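You operate a simulated robot arm through the tools that you are given. There is no shell and no other tool. Be economical: measure what you need, move in short steps, check, and stop when the job is done.

You run a simulated robot arm. Do the job below in one go: nothing can be reset, and whatever is moved stays where it is left.

Task
Set the caliper to the setting block.
Fine: close the jaw on the block, press the yellow button, put the block back, leave the caliper shut.

The check looks at the end state, three seconds after you hand in, the way a careful person would. Anything else that was tipped, shoved, dropped, spilled or broken makes it a failure.

Robot
A 6-joint arm with a two-finger parallel gripper, fixed in place. Base frame: the origin is at the foot of the arm, x ahead of it, y to its left, z up; the work surface is at about z = 860. Lengths are in mm, angles in rad, forces in N, time in s.
With the tool pointing down near the work surface it reaches from about 240 to 640 mm from the base axis. Its first joint turns from -1.152 to 1.152 rad. Payload 2.7 kg.
The tool frame sits at the grasp point between the pads (the TCP): z along the fingers, y along the line on which they close. The tips reach 23 mm beyond it. Largest opening 94 mm; finger width 38, thickness 10; the body of the gripper, 54 by 96 mm, starts 39 mm behind the TCP.
Orientation is that of the tool frame in the base frame, as a unit quaternion [x, y, z, w]. With the fingers straight down and closing along the base's y, the tool's x points along the base's -x, its y along +y and its z along -z.

Tools
- The arm moves only by the tool jog_arm. Its argument "plan" is a list of rows, each an object of numbers (a shift or turn left out is 0, a gripper value left out holds the last): "dx", "dy", "dz": the shift along the tool's x, y, z in mm; "rx", "ry", "rz": the turn, a rotation vector about the tool's x, y, z in rad; "grip": the opening, from 0 (shut) to 1 (fully open). In form: [{"dx": .., "dy": .., "dz": .., "rx": .., "ry": .., "rz": .., "grip": ..}, ...]. A call has 1 to 12 rows; each row shifts and turns the commanded pose from where the row before left it, along the tool's axes as they then stand. Rows are played at 5 a second. More than 50 mm and 0.15 rad between two rows, or a gripper value outside its range, and nothing of the call is played. Where a pose cannot be reached the arm comes as near as it can. A force on the tool above 40 N (or 10 N above the force at the start of the call, whichever is more), or a blocked arm, ends the call early, and 0.2 s more pass. Each finger travels about 45 mm/s and halts on what it meets, pressing with about 27 N; the grip force reading is that of the motor and also rises with nothing between the fingers. The clock runs only during rows and for 0.2 s after the last one: add rows that do not move to give the fingers time. The reply holds the time, the measured pose of the TCP, the force on the tool along the base axes, the opening and the grip force, in the units named above and with some noise, with the torque about the TCP (base axes, N m) and any sound that the robot's microphone picked up, and new pictures: "views" is both (left out), scene, wrist or none.
- Cameras (640 x 400 px; columns grow to the right, rows downward): "scene" is fixed at [74.4, -433.1, 1405.2]; the picture's right is [0.71, -0.70, 0.00], its down [-0.38, -0.38, -0.84] and it looks along [0.59, 0.60, -0.54] (base axes); focal length 367 px, centre (320, 200). "wrist" rides on the gripper at [86, 16, -74] in the tool frame; the picture's right is [-0.18, 0.98, 0.00], its down [-0.58, -0.11, -0.81] and it looks along [-0.79, -0.15, 0.59] (tool axes); focal length 243 px, centre (320, 200). There is no depth. A picture from a camera that has moved, and an enlarged one, comes with that camera's place and axes in the base frame and with its lens. The place of the scene camera against the robot may be out by one fixed shift of up to 12 mm in any direction.
- close_up(camera, box): a new picture of the part [left, top, right, bottom] of that camera's present view, enlarged. No time passes.
- job_done(): hands the job in; it is judged then, once.

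Work in short steps. Places have to be worked out from the pictures, the camera data and where the tool is seen: move nearer, look again, correct. Check each grasp and each placing, and mend what went wrong. You have 120 turns and 200 pictures in all, those below and enlarged ones among them. Open the gripper and draw the arm clear of the work before you hand the job in, unless the task says otherwise; then end with one line.

The tools are called after "Emit:" as a command line: name --argument value ..., lists and objects as JSON in quotes. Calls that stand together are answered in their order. jog_arm: Moves the arm, as the interface text tells. Its arguments: {"type":"object","properties":{"plan":{"type":"array"},"views":{"type":"string","enum":["both","scene","wrist","none"]}},"required":["plan"]} The other tools are called the same way: close_up (camera, box) takes an enlarged picture of a part of a camera's view; job_done () hands the job in.

At the start:

```text
time_s: 0.0
tool_pos: [408.6, -7.2, 1145.5]
orientation: [0.0, 1.0, 0.0, 0.0]
force: [0.3, -0.1, -0.5]
moment: [-0.02, 0.0, -0.03]
opening: 93.9
grasp_force: 0.1
```

scene: 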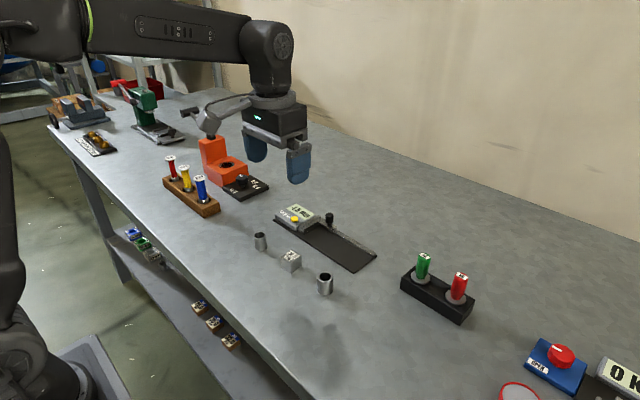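
wrist: 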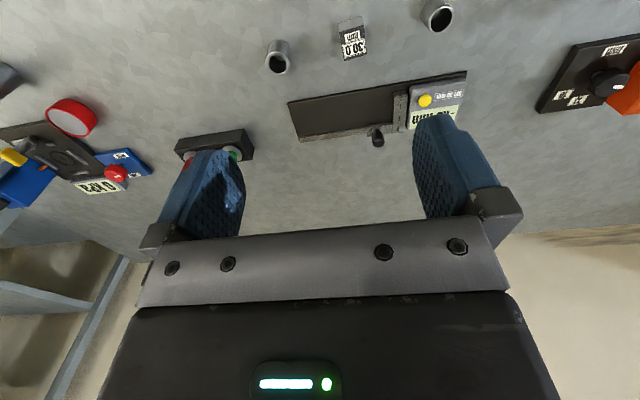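

I see the caliper (dark board with display, yellow button, knob) in the middle, and a small block labelled 30.0 between two cylinders. I'll zoom in on them.

Emit:
close_up --camera "scene" --box '[230, 190, 390, 300]'

Emit:
close_up --camera "wrist" --box '[250, 0, 480, 150]'

```text
3.64 times, centred on (310, 245) of scene
camera zoom: at [74.4, -433.1, 1405.2], right [0.71, -0.7, 0.0], down [-0.38, -0.38, -0.84], along [0.59, 0.6, -0.54], focal length 1336 px, centre (356, 36)
```

zoom: 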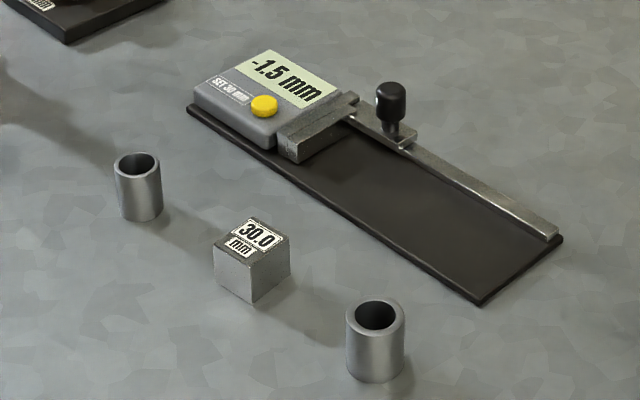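

```text
2.67 times, centred on (365, 75) of wrist
camera zoom: at [322.3, 9.2, 1219.1], right [0.18, 0.98, 0.0], down [0.58, -0.11, 0.81], along [0.79, -0.15, -0.59], focal length 647 px, centre (200, 533)
```

zoom: 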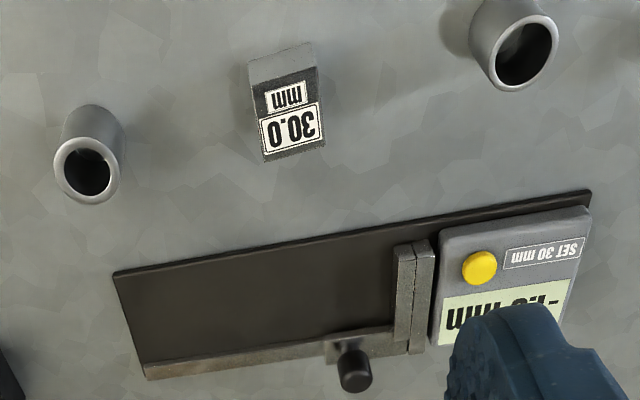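

The board lies along y, spanning about x 525–605 and y -83..181. The knob is near (597, 56), the fixed jaw near y 75, and the block near (450, 26). I'll move closer to the knob and look.

Emit:
jog_arm --plan '[{"dx": -28, "dy": 12, "dz": 29, "grip": 1}, {"dx": -28, "dy": 12, "dz": 29}, {"dx": -28, "dy": 12, "dz": 29}, {"dx": -28, "dy": 12, "dz": 29}, {"dx": -28, "dy": 12, "dz": 29}, {}]'

```text
time_s: 1.4
tool_pos: [550.6, 53.5, 1001.9]
orientation: [0.0, 1.0, 0.0, 0.0]
force: [-0.9, -0.2, -0.1]
moment: [-0.06, -0.03, 0.03]
opening: 94.2
grasp_force: 0.1
camera wrist: at [463.3, 70.9, 1075.6], right [0.18, 0.98, 0.0], down [0.58, -0.11, 0.81], along [0.79, -0.15, -0.59], focal length 243 px, centre (320, 200)
```

scene: 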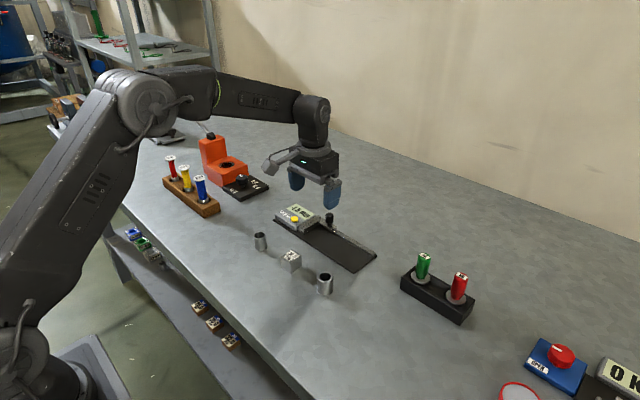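
wrist: 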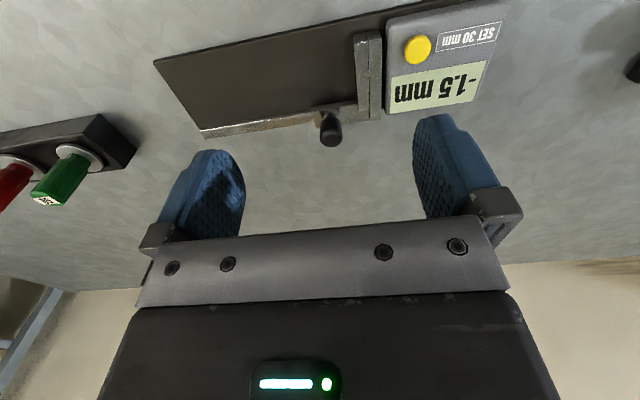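

Emit:
close_up --camera "wrist" --box '[240, 0, 480, 150]'

Emit:
close_up --camera "scene" --box '[270, 195, 350, 245]'

```text
2.67 times, centred on (360, 75) of wrist
camera zoom: at [463.3, 70.9, 1075.6], right [0.18, 0.98, 0.0], down [0.58, -0.11, 0.81], along [0.79, -0.15, -0.59], focal length 647 px, centre (213, 533)
```

zoom: 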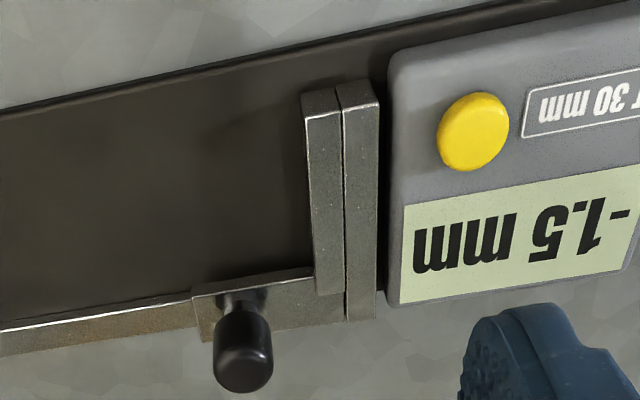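

```text
8.00 times, centred on (310, 220) of scene
camera zoom: at [74.4, -433.1, 1405.2], right [0.71, -0.7, 0.0], down [-0.38, -0.38, -0.84], along [0.59, 0.6, -0.54], focal length 2939 px, centre (400, 40)
```

zoom: 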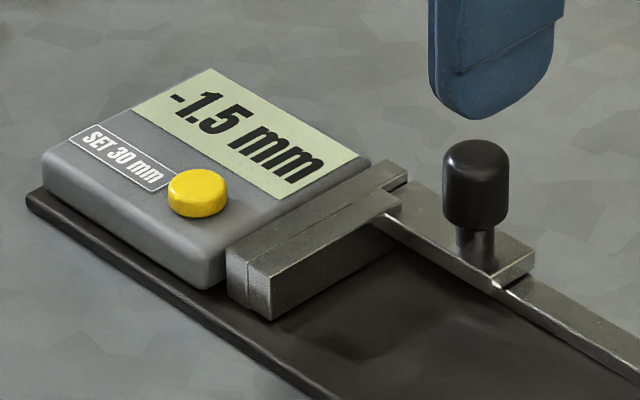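

Triangulating puts the knob cap at about (601, 55) with its top at z≈907, and the jaws meet near y≈90. I'll move above the knob and check.

Emit:
jog_arm --plan '[{"dx": -25, "dy": 0.5, "dz": 10, "grip": 0.55}, {"dx": -24, "dy": 0.5, "dz": 30}, {"dz": 18}, {}]'

```text
time_s: 2.4
tool_pos: [597.7, 53.6, 942.2]
orientation: [0.0, 1.0, 0.0, 0.0]
force: [0.3, -0.2, 0.5]
moment: [0.0, 0.02, -0.01]
opening: 52.0
grasp_force: 0.0
camera wrist: at [511.2, 71.7, 1016.8], right [0.18, 0.98, 0.0], down [0.58, -0.11, 0.81], along [0.79, -0.15, -0.59], focal length 243 px, centre (320, 200)
```

scene: 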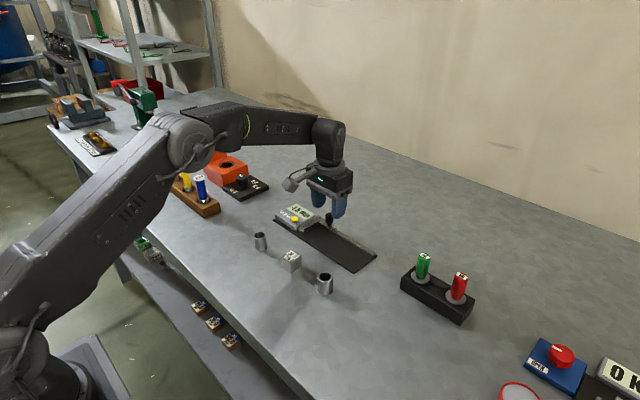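
wrist: 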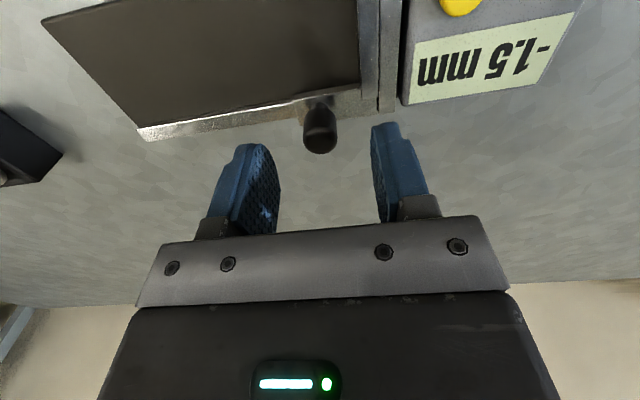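

The knob is at (600, 55), centred between the fingers. I'll lower to straddle the cap with the tips above the jaw, then close.

Emit:
jog_arm --plan '[{"dx": -2, "dy": 1, "dz": 13}, {"dz": 12}, {}, {"grip": 0.1}, {}, {}, {}]'

Emit:
close_up --camera "scene" --box '[270, 175, 366, 235]'

```text
time_s: 4.0
tool_pos: [600.4, 54.0, 917.5]
orientation: [-0.001, 1.0, 0.0, 0.0]
force: [-0.4, -3.6, -0.9]
moment: [0.36, -0.19, 0.06]
opening: 19.7
grasp_force: 45.5
camera wrist: at [514.0, 71.3, 991.7], right [0.18, 0.98, 0.0], down [0.58, -0.11, 0.81], along [0.79, -0.15, -0.59], focal length 243 px, centre (320, 200)
```

scene: 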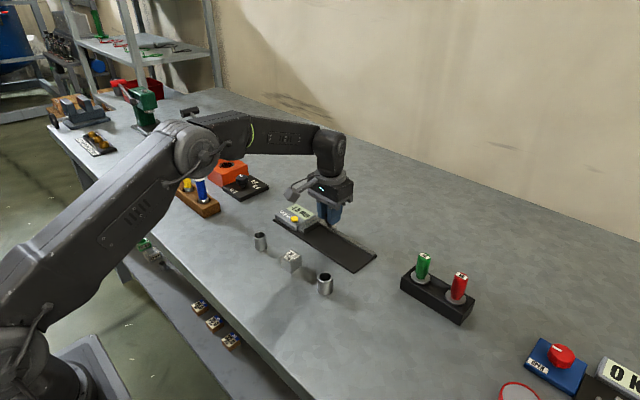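
wrist: 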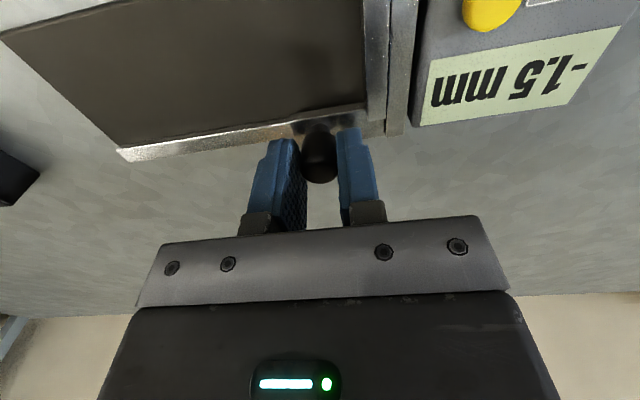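

```text
6.67 times, centred on (318, 205) of scene
camera zoom: at [74.4, -433.2, 1405.2], right [0.71, -0.7, 0.0], down [-0.38, -0.38, -0.84], along [0.59, 0.6, -0.54], focal length 2449 px, centre (333, 167)
```

zoom: 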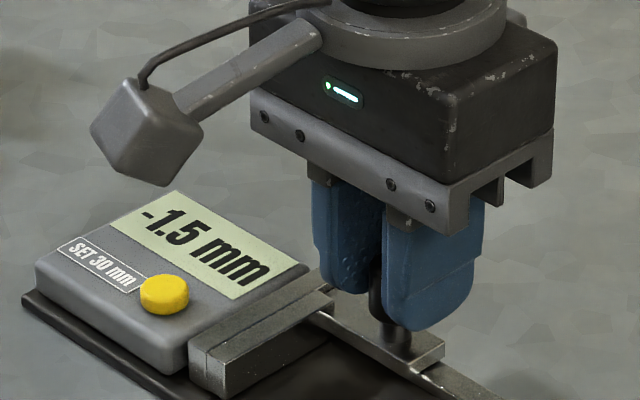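

The knob is gripped (19.7 mm). I'll pull the jaw open along -y, starting with 40 mm.

Emit:
jog_arm --plan '[{"dy": -5}, {"dy": -7}, {"dy": -7}, {"dy": -7}, {"dy": -7}, {"dy": -7}, {}]'

```text
time_s: 5.6
tool_pos: [600.0, 14.8, 917.2]
orientation: [0.0, 1.0, 0.0, 0.002]
force: [19.1, 0.8, -1.8]
moment: [-0.38, -0.39, -0.05]
opening: 19.8
grasp_force: 45.0
camera wrist: at [513.6, 30.7, 991.4], right [0.18, 0.98, 0.0], down [0.58, -0.11, 0.81], along [0.79, -0.15, -0.59], focal length 243 px, centre (320, 200)
```

scene: 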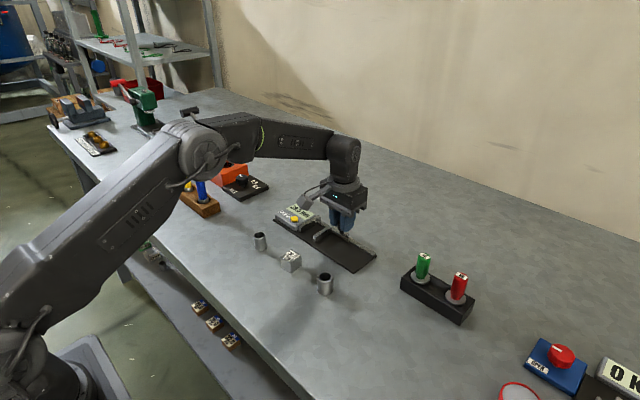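
wrist: 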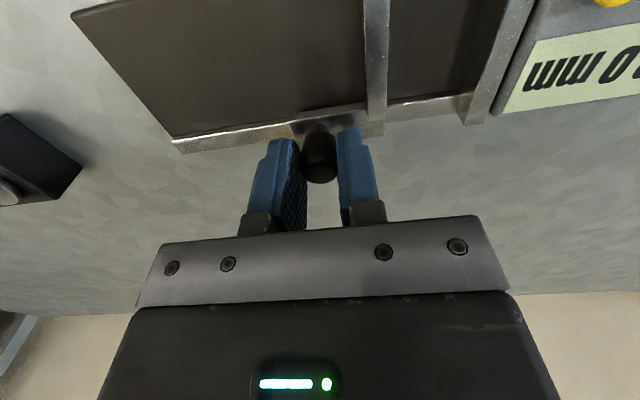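

The jaw slides freely, with about 19 N of sideways load along x. I'll relieve that by 1.5 mm while continuing.

Emit:
jog_arm --plan '[{"dx": -1.5, "dy": -2}, {"dy": -6}, {"dy": -6}, {}]' --views "none"

```text
time_s: 6.6
tool_pos: [600.1, -0.5, 919.0]
orientation: [0.0, 1.0, 0.0, 0.0]
force: [0.0, 2.0, 13.0]
moment: [-0.18, 0.33, -0.03]
opening: 19.6
grasp_force: 44.6
```

The x load is gone and there's a small z load now. I'll keep going.

Emit:
jog_arm --plan '[{"dy": -6}, {"dy": -6}, {"dy": -6}, {"dy": -6}, {"dy": -4}, {}]'

```text
time_s: 7.3
tool_pos: [600.6, -5.9, 917.1]
orientation: [-0.005, 1.0, 0.005, 0.0]
force: [-5.1, 4.7, 1.6]
moment: [-0.5, -0.31, 0.03]
opening: 19.6
grasp_force: 44.7
stopped in row 3: the force on the tool passed its limit at 45 N (the readings are from after the stop); the commanded pose is now the measured one
camera wrist: at [513.9, 9.6, 991.7], right [0.18, 0.98, 0.01], down [0.58, -0.11, 0.8], along [0.79, -0.13, -0.59], focal length 243 px, centre (320, 200)
```

scene: 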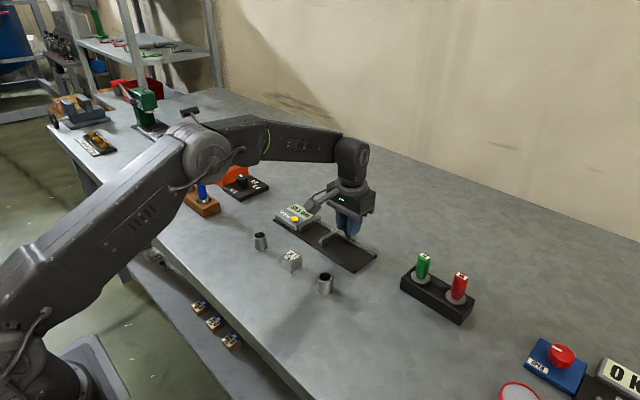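
wrist: 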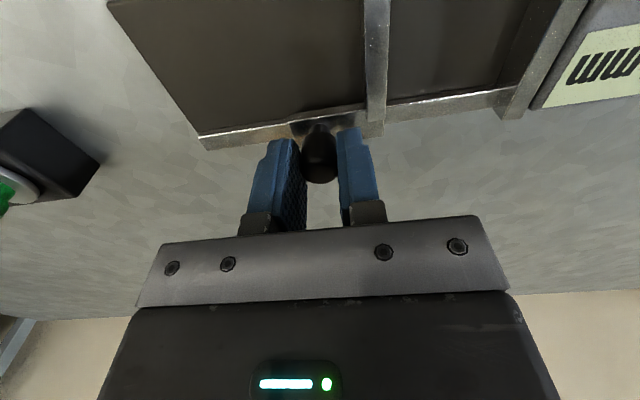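

The jaw is at its end stop after 60 mm of travel. I'll release, raise, and check the caliper.

Emit:
jog_arm --plan '[{"grip": 0.5}, {}, {}, {"dz": -20}, {"dz": -40}, {"dx": 40, "dz": -20}, {"dx": 40, "dz": -10}, {}]'

Emit:
close_up --camera "scene" --box '[240, 195, 400, 295]'

```text
time_s: 9.1
tool_pos: [519.8, -10.9, 1008.1]
orientation: [-0.004, 1.0, 0.005, -0.001]
force: [0.3, 0.2, 1.1]
moment: [-0.01, 0.0, -0.01]
opening: 47.1
grasp_force: 0.0
camera wrist: at [433.2, 6.1, 1081.9], right [0.18, 0.98, 0.01], down [0.58, -0.11, 0.81], along [0.79, -0.14, -0.59], focal length 243 px, centre (320, 200)
```

scene: 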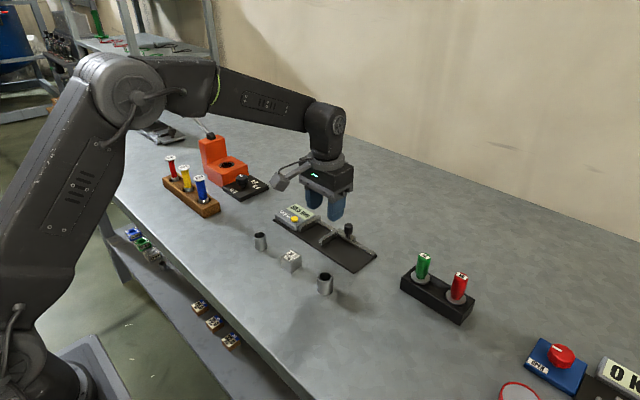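
wrist: 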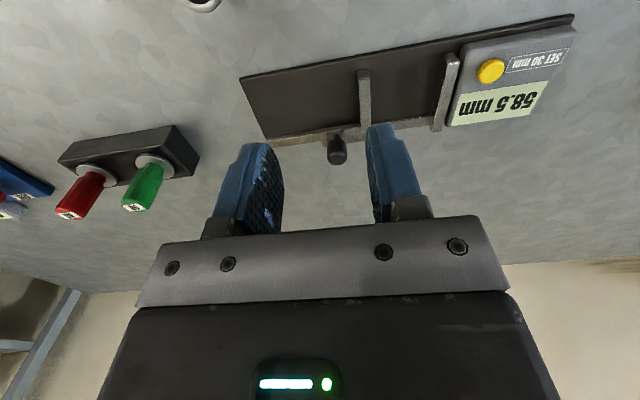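

```text
4.00 times, centred on (320, 245) of scene
camera zoom: at [74.4, -433.1, 1405.2], right [0.71, -0.7, 0.0], down [-0.38, -0.38, -0.84], along [0.59, 0.6, -0.54], focal length 1469 px, centre (320, 20)
```

zoom: 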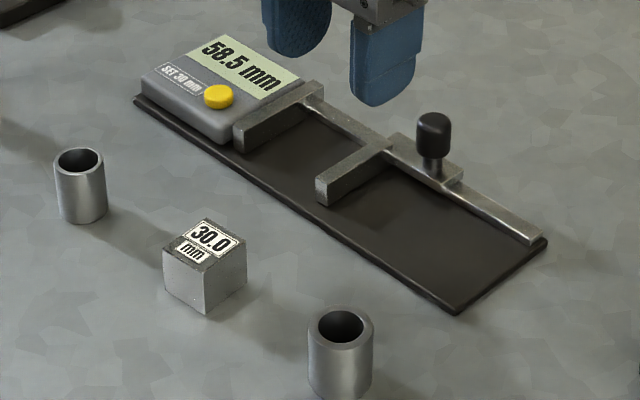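

The caliper reads 58.5 and the board hasn't moved. Now I'll hover near the block to measure its position and yaw.

Emit:
jog_arm --plan '[{"dx": 32, "dy": 11, "grip": 0.6}, {"dx": 32, "dy": 11}, {"dx": 32, "dy": 11, "dz": 10}, {"dz": 20}, {}]' --views "wrist"

Emit:
close_up --camera "wrist" --box '[200, 0, 440, 150]'

```text
time_s: 10.3
tool_pos: [424.8, 23.2, 978.2]
orientation: [-0.004, 1.0, 0.005, -0.001]
force: [0.1, 0.0, 0.1]
moment: [0.03, -0.01, 0.01]
opening: 56.4
grasp_force: 0.1
camera wrist: at [337.7, 39.4, 1052.0], right [0.18, 0.98, 0.01], down [0.58, -0.11, 0.81], along [0.79, -0.14, -0.59], focal length 243 px, centre (320, 200)
```

wrist: 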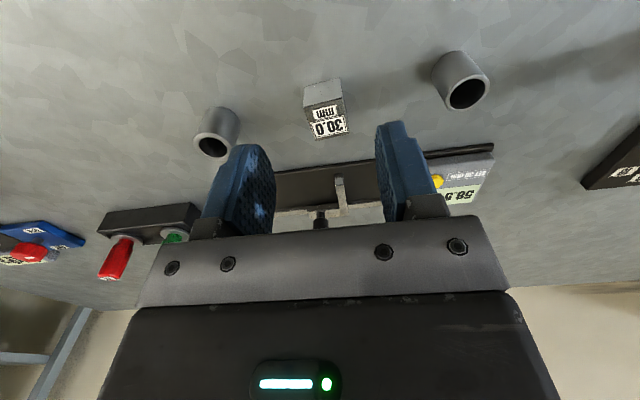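

```text
2.67 times, centred on (320, 75) of wrist
camera zoom: at [337.7, 39.4, 1052.0], right [0.18, 0.98, 0.01], down [0.58, -0.11, 0.81], along [0.79, -0.14, -0.59], focal length 647 px, centre (320, 533)
```

zoom: 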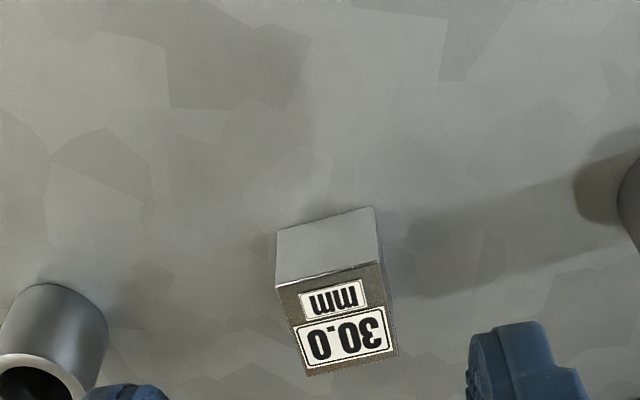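

The block is a 30 mm cube centred near (453, 25), with its top at z≈890 and a yaw of about +0.05 rad. The jaw gap is only 60 mm, so I'll grip the block along x with the tool turned 90°. First I turn it up here.

Emit:
jog_arm --plan '[{"rx": 0.01}, {"rz": 0.139}, {"rz": 0.139}, {"rz": 0.139}, {"rz": 0.139}, {"rz": 0.139}, {"rz": 0.139}, {"rz": 0.139}, {"rz": 0.139}, {"rz": 0.139}, {"rz": 0.139}, {"rz": 0.139}]' --views "none"

```text
time_s: 12.9
tool_pos: [424.1, 23.4, 977.6]
orientation: [0.69, 0.724, 0.0, -0.001]
force: [-0.1, -0.3, -0.6]
moment: [0.0, 0.03, -0.02]
opening: 56.3
grasp_force: 0.0
```

I've turned, and tool y now runs along base +x. Next I'll position over the block and look.

Emit:
jog_arm --plan '[{"dy": 15, "dx": 0.2, "dz": 15}, {"dy": 14, "dz": 20}, {}]'

Emit:
close_up --camera "wrist" --box '[240, 60, 400, 160]'

```text
time_s: 13.7
tool_pos: [453.5, 24.7, 942.8]
orientation: [0.69, 0.724, 0.0, 0.0]
force: [0.1, -0.2, -0.5]
moment: [0.02, 0.0, 0.0]
opening: 56.3
grasp_force: 0.1
camera wrist: at [465.7, 112.6, 1016.9], right [0.99, -0.14, 0.0], down [-0.08, -0.59, 0.81], along [-0.11, -0.8, -0.59], focal length 243 px, centre (320, 200)
```

scene: 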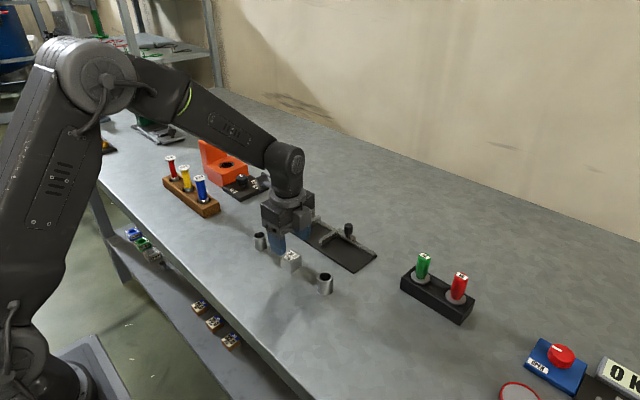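
wrist: 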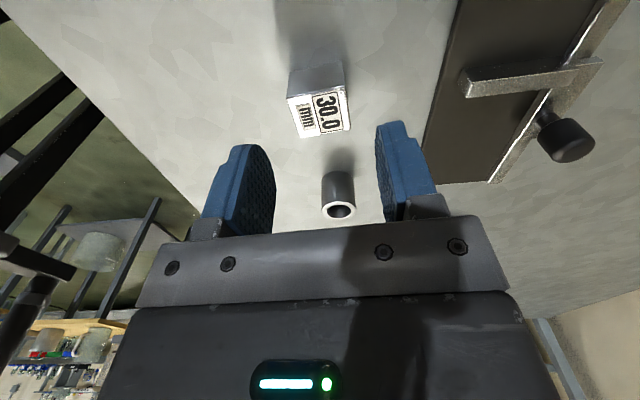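

```text
4.00 times, centred on (320, 110) of wrist
camera zoom: at [465.7, 112.6, 1016.9], right [0.99, -0.14, 0.0], down [-0.08, -0.59, 0.81], along [-0.11, -0.8, -0.59], focal length 970 px, centre (320, 560)
```

zoom: 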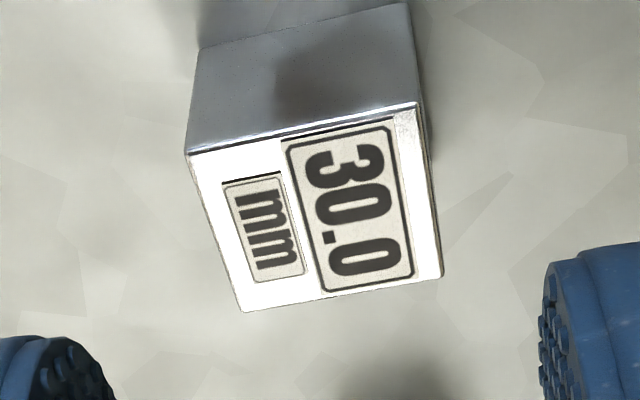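

The block centre is about (454, 26) and lines up with the fingers. I'll descend to TCP z≈887 and close.

Emit:
jog_arm --plan '[{"dy": 0.5, "dx": 1, "dz": 20}, {"dz": 20}, {"dz": 15.5}, {}, {"grip": 0.2}, {}, {}, {}]'

```text
time_s: 15.5
tool_pos: [452.8, 25.9, 886.7]
orientation: [0.689, 0.724, -0.001, 0.0]
force: [1.6, 0.9, -0.7]
moment: [-0.01, -0.02, 0.02]
opening: 33.7
grasp_force: 27.2
camera wrist: at [465.0, 114.6, 961.0], right [0.99, -0.13, 0.0], down [-0.08, -0.59, 0.81], along [-0.11, -0.8, -0.59], focal length 243 px, centre (320, 200)
```

scene: 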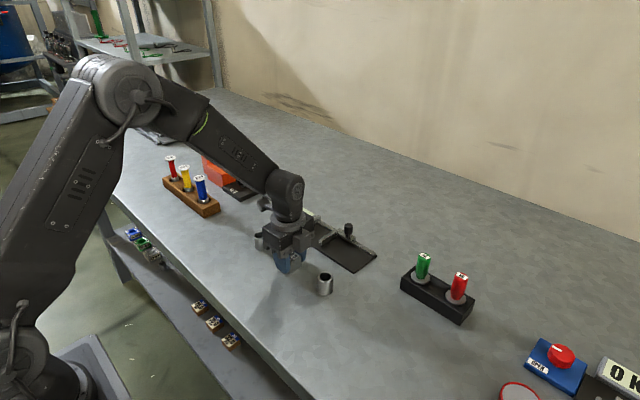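
wrist: 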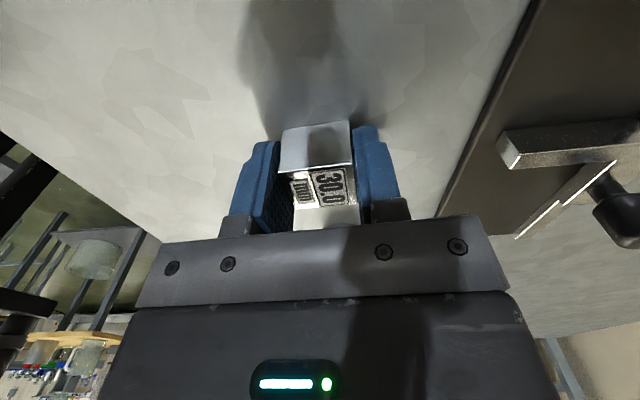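

The grip is firm at 33.7 mm wide along x, which leaves about 30 mm along y for the jaws. I'll lift, square up the yaw, and carry it over towards the caliper gap.

Emit:
jog_arm --plan '[{"dz": -10}, {"dz": -25}, {"dz": -35}, {"rz": 0.05}, {"dx": 8, "dy": 26}, {"dx": 9, "dy": 26}, {"dx": 9, "dy": 26}, {"dx": 8, "dy": 26}, {}]'

Emit:
close_up --camera "wrist" --box '[200, 0, 520, 200]'

Emit:
close_up --camera "scene" --box '[240, 175, 400, 275]'

```text
time_s: 17.5
tool_pos: [556.4, 60.9, 956.3]
orientation: [0.707, 0.707, 0.0, 0.0]
force: [1.2, 0.5, -1.9]
moment: [0.01, -0.02, 0.03]
opening: 34.1
grasp_force: 27.0
camera wrist: at [573.7, 148.9, 1030.3], right [0.98, -0.18, 0.0], down [-0.11, -0.58, 0.81], along [-0.15, -0.79, -0.59], focal length 243 px, centre (320, 200)
```

scene: 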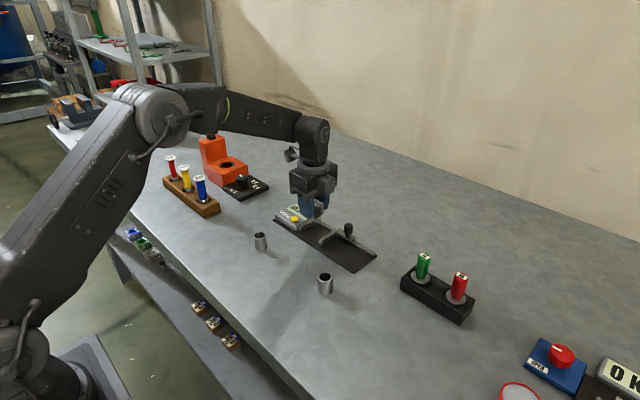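
wrist: 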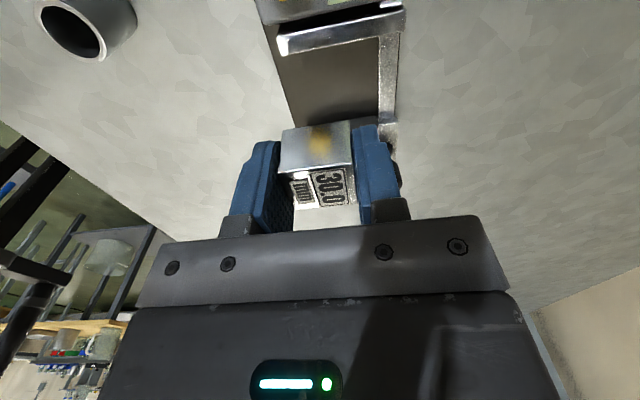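

```text
2.00 times, centred on (360, 100) of wrist
camera zoom: at [573.7, 148.9, 1030.3], right [0.98, -0.18, 0.0], down [-0.11, -0.58, 0.81], along [-0.15, -0.79, -0.59], focal length 485 px, centre (240, 400)
```

zoom: 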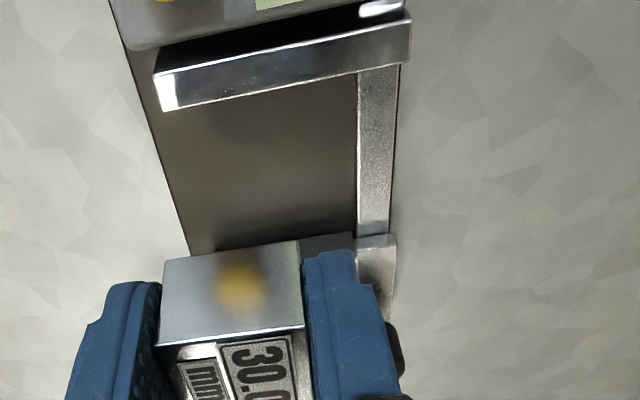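

```text
4.00 times, centred on (320, 225) of scene
camera zoom: at [74.5, -433.1, 1405.2], right [0.71, -0.7, 0.0], down [-0.38, -0.38, -0.84], along [0.59, 0.6, -0.54], focal length 1469 px, centre (320, 100)
```

zoom: 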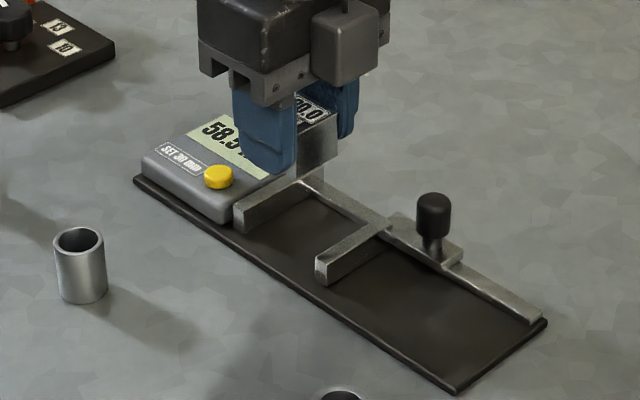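

The fixed jaw face is at y≈91 and the moving one at ≈31, so I'm centred at y 61. I'll lower to just above the board, with x +2.

Emit:
jog_arm --plan '[{"dy": 2, "dz": 15}, {"dz": 15}, {"dz": 15}, {"dz": 7}, {}]' --views "scene"

Emit:
close_up --camera "scene" --box '[270, 180, 366, 240]'

```text
time_s: 18.7
tool_pos: [558.8, 59.3, 904.5]
orientation: [0.708, 0.707, 0.0, -0.001]
force: [-0.3, -0.5, -2.9]
moment: [0.03, 0.02, -0.01]
opening: 33.8
grasp_force: 26.9
```

scene: 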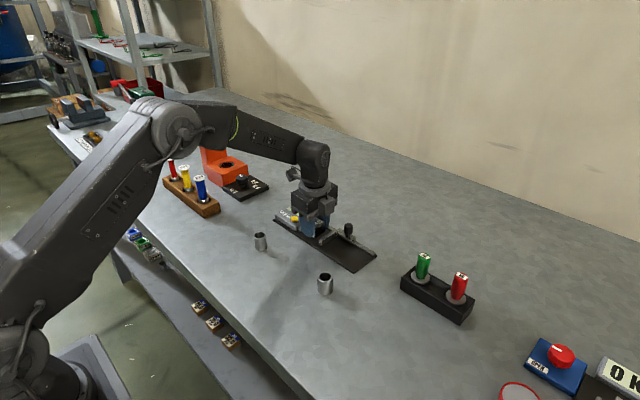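

```text
6.67 times, centred on (318, 210) of scene
camera zoom: at [74.4, -433.1, 1405.2], right [0.71, -0.7, 0.0], down [-0.38, -0.38, -0.84], along [0.59, 0.6, -0.54], focal length 2449 px, centre (333, 133)
```

zoom: 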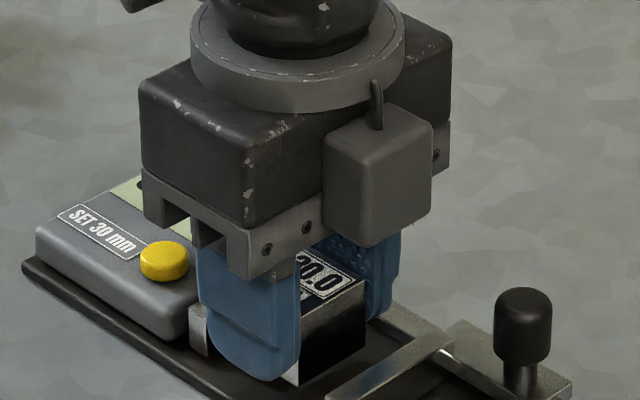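

Clear on all sides. I'll lower in 1.5 mm steps until the block makes contact.

Emit:
jog_arm --plan '[{"dx": 1, "dz": 3}, {"dz": 2}, {"dz": 2}, {"dz": 1.5}, {}]' --views "none"

```text
time_s: 19.9
tool_pos: [559.4, 60.8, 897.3]
orientation: [0.707, 0.707, 0.0, 0.0]
force: [0.6, 0.0, -2.4]
moment: [0.02, 0.02, 0.02]
opening: 33.9
grasp_force: 27.2
```

No contact yet at 897; I'll continue down.

Emit:
jog_arm --plan '[{"dz": 1.5}, {"dz": 1}, {"dz": 1}, {}]' --views "none"

```text
time_s: 20.9
tool_pos: [559.7, 60.6, 893.2]
orientation: [0.707, 0.707, 0.0, -0.001]
force: [-0.2, -0.9, -3.1]
moment: [-0.01, 0.0, 0.02]
opening: 34.0
grasp_force: 26.8
```

Emit:
jog_arm --plan '[{"dz": 0.8}, {"dz": 0.8}, {}]' --views "none"

Emit:
close_up --camera "scene" --box '[290, 200, 354, 240]'

```text
time_s: 21.7
tool_pos: [560.0, 61.1, 892.9]
orientation: [0.707, 0.707, 0.0, 0.001]
force: [-5.1, -1.4, 15.2]
moment: [-0.05, 0.24, 0.01]
opening: 33.8
grasp_force: 27.1
```

```text
10.00 times, centred on (322, 220) of scene
camera zoom: at [74.0, -433.2, 1405.2], right [0.71, -0.7, 0.0], down [-0.38, -0.38, -0.84], along [0.59, 0.6, -0.54], focal length 3673 px, centre (300, 0)
```

zoom: 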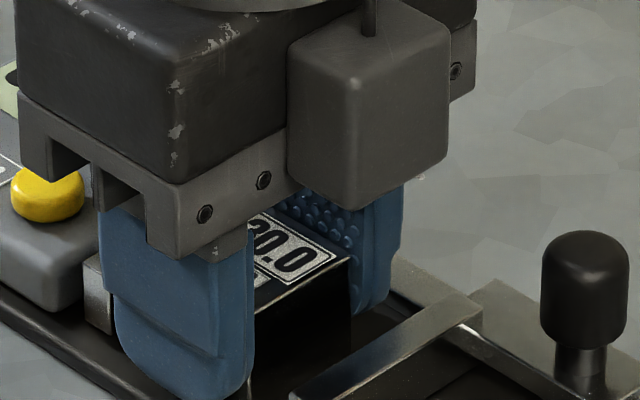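

The block is on the board (15 N at 892.9). I'll release with a small opening and lift away.

Emit:
jog_arm --plan '[{"grip": 0.44}, {}, {"dz": -10}, {"dz": -25}, {"dz": -40}, {"dz": -30, "dx": -30}, {}]'

Emit:
close_up --camera "scene" --box '[270, 190, 366, 250]'

```text
time_s: 23.3
tool_pos: [559.0, 30.0, 995.6]
orientation: [0.707, 0.707, 0.0, 0.0]
force: [0.1, -0.2, -0.4]
moment: [-0.01, 0.0, -0.02]
opening: 41.3
grasp_force: 0.1
camera wrist: at [575.7, 117.4, 1069.9], right [0.98, -0.18, 0.0], down [-0.11, -0.58, 0.81], along [-0.15, -0.79, -0.59], focal length 243 px, centre (320, 200)
```

scene: 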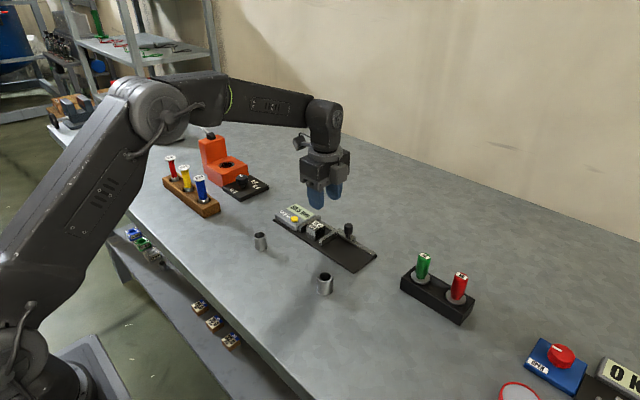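
wrist: 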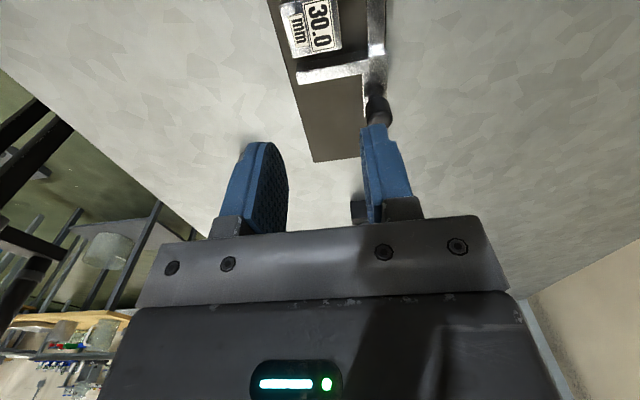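

```text
6.67 times, centred on (318, 220) of scene
camera zoom: at [74.4, -433.2, 1405.2], right [0.71, -0.7, 0.0], down [-0.38, -0.38, -0.84], along [0.59, 0.6, -0.54], focal length 2449 px, centre (333, 67)
```

zoom: 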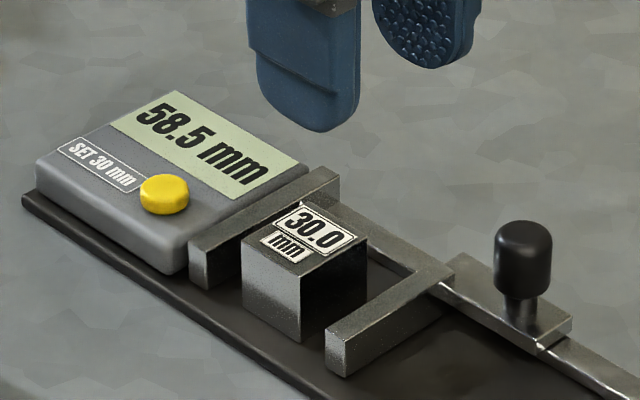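

The block sits squarely between the jaws. I'll close the fingers, go to the -y side of the knob, and push it toward +y.

Emit:
jog_arm --plan '[{"dx": -25, "dy": 14, "grip": 0}, {"dx": -25, "dy": 14}, {"dx": -24, "dy": 13, "dz": 20}, {"dz": 30}, {"dz": 30}, {}, {}]'

Emit:
close_up --camera "scene" --box '[280, 190, 376, 250]'

```text
time_s: 24.9
tool_pos: [601.2, -41.6, 915.4]
orientation: [0.707, 0.707, 0.0, 0.0]
force: [0.1, 0.5, 0.3]
moment: [-0.03, 0.01, 0.01]
opening: 0.0
grasp_force: 27.2
camera wrist: at [617.8, 46.3, 989.3], right [0.98, -0.18, 0.0], down [-0.11, -0.58, 0.81], along [-0.15, -0.79, -0.59], focal length 243 px, centre (320, 200)
```

scene: 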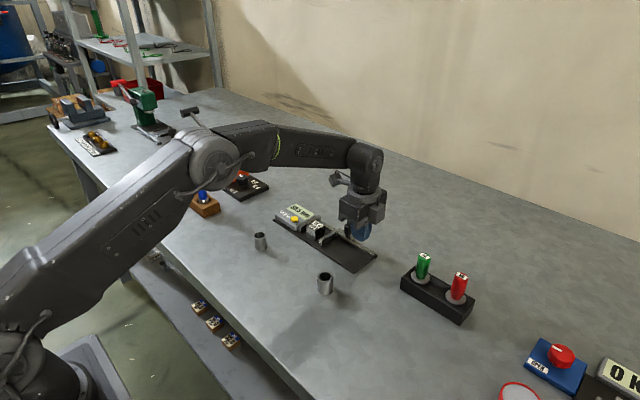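
wrist: 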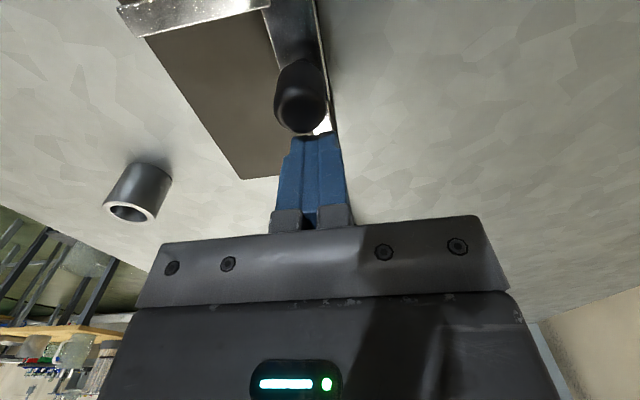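

```text
6.67 times, centred on (328, 220) of scene
camera zoom: at [74.4, -433.1, 1405.2], right [0.71, -0.7, 0.0], down [-0.38, -0.38, -0.84], along [0.59, 0.6, -0.54], focal length 2449 px, centre (267, 67)
```

zoom: 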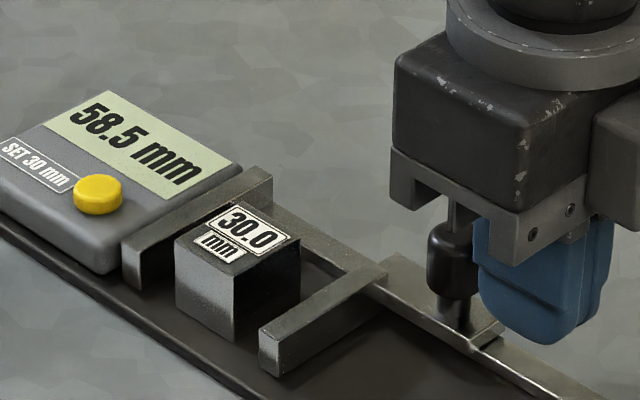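

The fingers line up with the knob. I'll push toward +y in small steps; expected closure is at TCP y≈-5.

Emit:
jog_arm --plan '[{"dx": 5}, {"dx": 4}, {"dx": 4}, {"dx": 4}, {"dx": 4}, {"dx": 4}, {"dx": 3}, {"dx": 3}, {}]' --views "none"

Emit:
close_up --camera "scene" --box '[280, 190, 376, 250]'

```text
time_s: 26.9
tool_pos: [601.1, -13.0, 915.6]
orientation: [0.708, 0.707, 0.0, 0.0]
force: [0.1, -1.2, -0.1]
moment: [-0.01, -0.03, 0.01]
opening: 0.0
grasp_force: 26.8
```

```text
6.67 times, centred on (328, 220) of scene
camera zoom: at [74.4, -433.2, 1405.2], right [0.71, -0.7, 0.0], down [-0.38, -0.38, -0.84], along [0.59, 0.6, -0.54], focal length 2449 px, centre (267, 67)
```

zoom: 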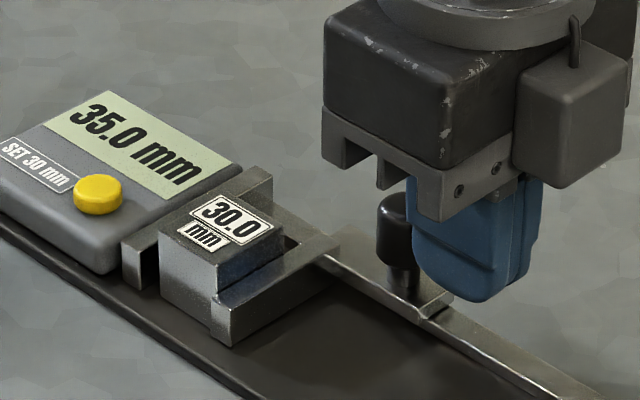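

It reads 35.0 and the jaw is against the block. About 6.5 mm remain, so I'll push on gently.

Emit:
jog_arm --plan '[{"dx": 2}, {"dx": 2}, {"dx": 1.5}, {"dx": 1}, {"dx": 1}, {"dx": 1}, {}]' --views "none"

Emit:
close_up --camera "scene" --box '[280, 190, 376, 250]'

```text
time_s: 28.5
tool_pos: [601.4, -4.3, 917.2]
orientation: [0.708, 0.707, 0.0, 0.001]
force: [-2.3, -21.9, 6.1]
moment: [-0.02, 0.19, 0.04]
opening: 0.0
grasp_force: 27.6
```

```text
6.67 times, centred on (328, 220) of scene
camera zoom: at [74.2, -433.7, 1405.1], right [0.71, -0.7, 0.0], down [-0.38, -0.38, -0.84], along [0.59, 0.6, -0.54], focal length 2449 px, centre (267, 67)
```

zoom: 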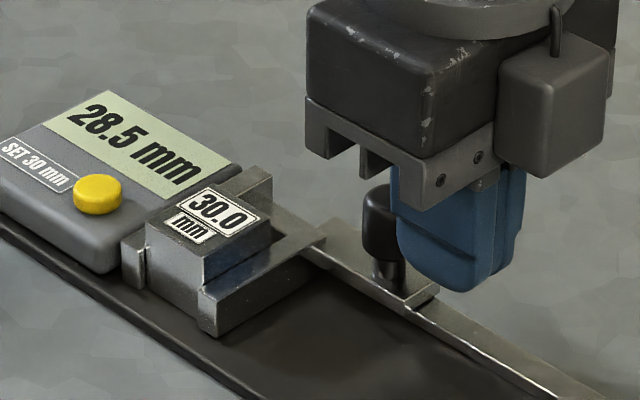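

It reads 28.5 at 22 N, so the block is clamped. I'll back off, rise, and go above the yellow button at about (547, 123).

Emit:
jog_arm --plan '[{"dx": -8}, {"dz": -30}, {"dz": -25}, {"dx": 34, "dy": -14}, {"dx": 34, "dy": -14}, {"dx": 34, "dy": -13}, {"dx": 33, "dy": -13}, {}]'

Emit:
close_up --camera "wrist" --box '[200, 0, 440, 150]'

Emit:
close_up --camera "scene" --box '[260, 180, 356, 240]'

```text
time_s: 30.3
tool_pos: [545.9, 125.0, 971.3]
orientation: [0.707, 0.707, 0.0, 0.0]
force: [-0.2, -0.1, -0.8]
moment: [0.03, -0.02, -0.03]
opening: 0.1
grasp_force: 26.8
camera wrist: at [562.9, 212.8, 1045.8], right [0.98, -0.18, 0.0], down [-0.11, -0.58, 0.81], along [-0.15, -0.79, -0.59], focal length 243 px, centre (320, 200)
```

scene: 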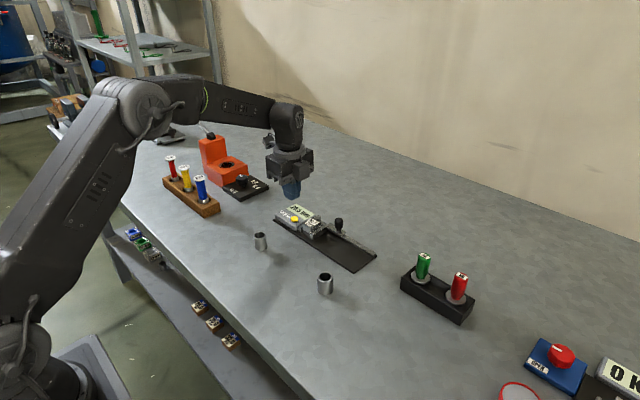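
wrist: 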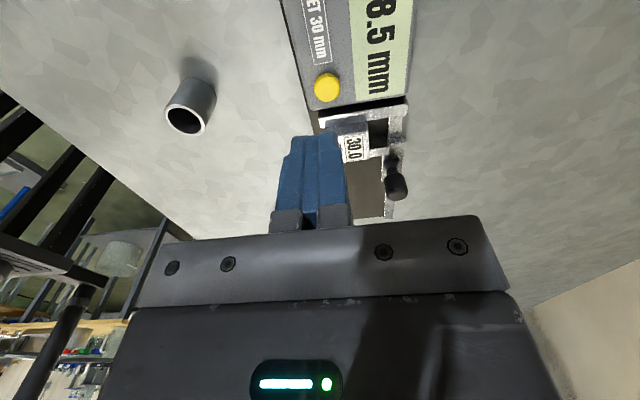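

```text
2.67 times, centred on (320, 75) of wrist
camera zoom: at [562.9, 212.8, 1045.8], right [0.98, -0.18, 0.0], down [-0.11, -0.58, 0.81], along [-0.15, -0.79, -0.59], focal length 647 px, centre (320, 533)
```

zoom: 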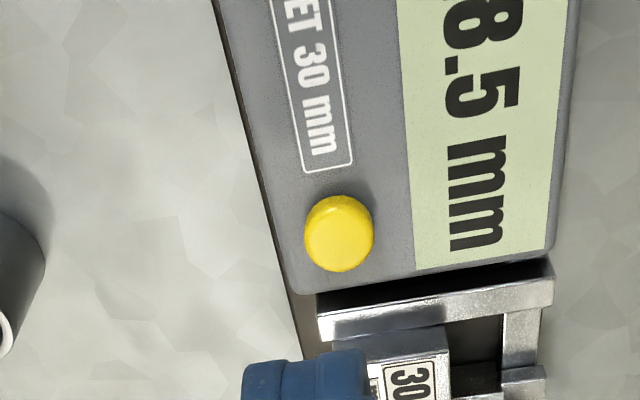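

```text
6.67 times, centred on (308, 210) of scene
camera zoom: at [74.4, -433.1, 1405.2], right [0.71, -0.7, 0.0], down [-0.38, -0.38, -0.84], along [0.59, 0.6, -0.54], focal length 2449 px, centre (400, 133)
```

zoom: 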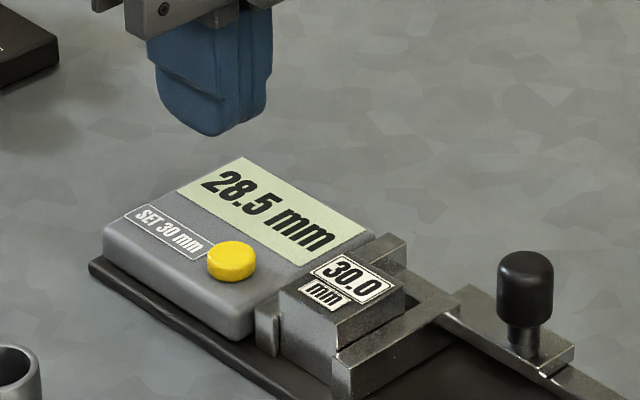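

Triangulating gives the button top at (551, 125, ~886). I'll move x +5 and descend to just above it.

Emit:
jog_arm --plan '[{"dy": 5, "dz": 15}, {"dz": 20}, {"dz": 15}, {"dz": 5}, {}]'

Emit:
close_up --camera "scene" --box '[270, 195, 334, 235]'

```text
time_s: 31.5
tool_pos: [551.6, 123.3, 915.0]
orientation: [0.707, 0.707, 0.0, -0.001]
force: [0.2, -0.4, 0.2]
moment: [-0.02, -0.01, -0.01]
opening: 0.0
grasp_force: 27.6
camera wrist: at [568.2, 211.0, 989.7], right [0.98, -0.18, 0.0], down [-0.11, -0.58, 0.81], along [-0.15, -0.79, -0.59], focal length 243 px, centre (320, 200)
```

scene: 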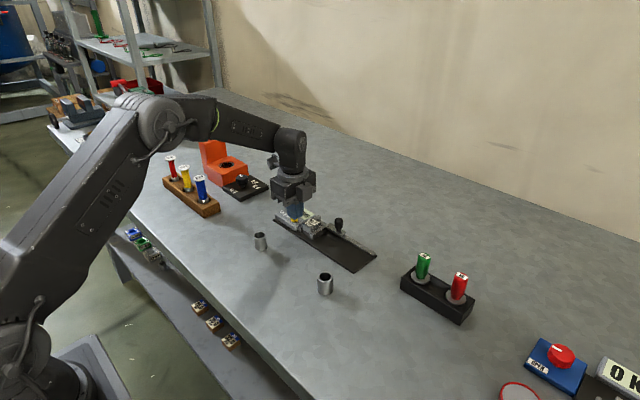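
wrist: 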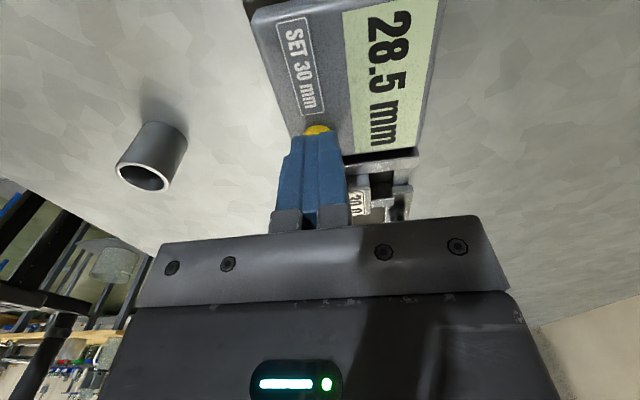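

```text
10.00 times, centred on (302, 215) of scene
camera zoom: at [74.4, -433.1, 1405.2], right [0.71, -0.7, 0.0], down [-0.38, -0.38, -0.84], along [0.59, 0.6, -0.54], focal length 3673 px, centre (500, 50)
```

zoom: 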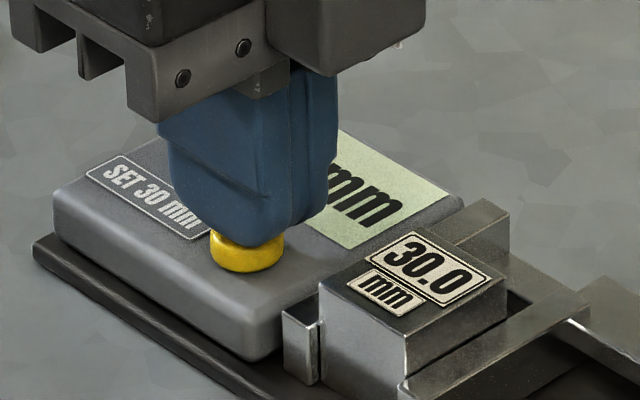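

The tip is just above the button. I'll press down in 1 mm steps, watching the force and the display.

Emit:
jog_arm --plan '[{"dx": 1.5, "dz": 1.5}, {"dz": 1.5}, {"dz": 1}, {"dz": 1}, {}]' --views "wrist"

```text
time_s: 32.7
tool_pos: [551.1, 126.7, 911.4]
orientation: [0.707, 0.707, 0.0, 0.001]
force: [1.1, 0.1, 0.8]
moment: [-0.03, -0.03, -0.01]
opening: 0.0
grasp_force: 27.0
camera wrist: at [567.9, 213.5, 985.5], right [0.98, -0.18, 0.0], down [-0.11, -0.58, 0.81], along [-0.15, -0.79, -0.59], focal length 243 px, centre (320, 200)
```

wrist: 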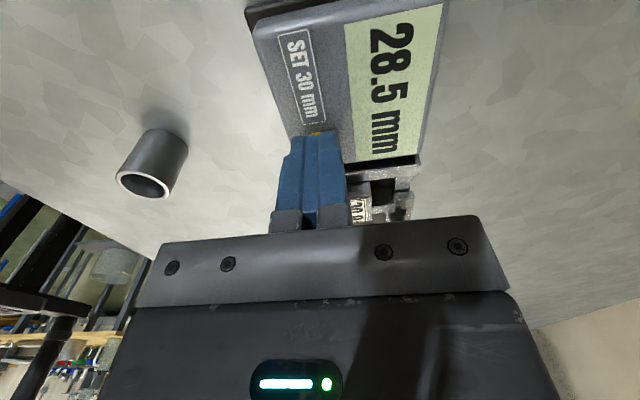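

Emit:
jog_arm --plan '[{"dz": 1}, {"dz": 1}, {"dz": 1}, {}]' --views "wrist"

```text
time_s: 33.7
tool_pos: [551.4, 124.0, 908.7]
orientation: [0.707, 0.707, 0.002, 0.0]
force: [1.6, 2.2, 4.4]
moment: [0.06, -0.06, -0.06]
opening: 0.1
grasp_force: 26.8
heard: click
camera wrist: at [567.7, 213.3, 982.7], right [0.98, -0.18, 0.0], down [-0.11, -0.58, 0.81], along [-0.15, -0.79, -0.59], focal length 243 px, centre (320, 200)
```

wrist: 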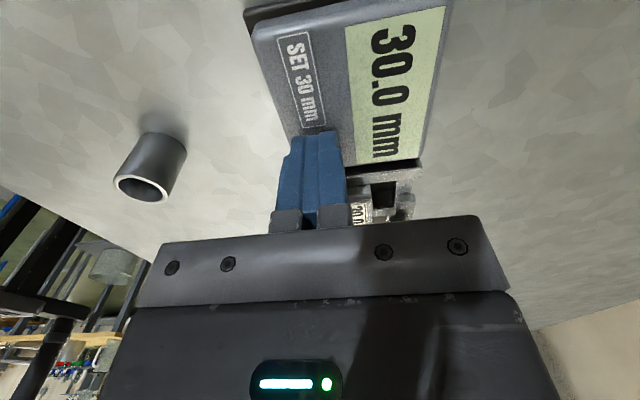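

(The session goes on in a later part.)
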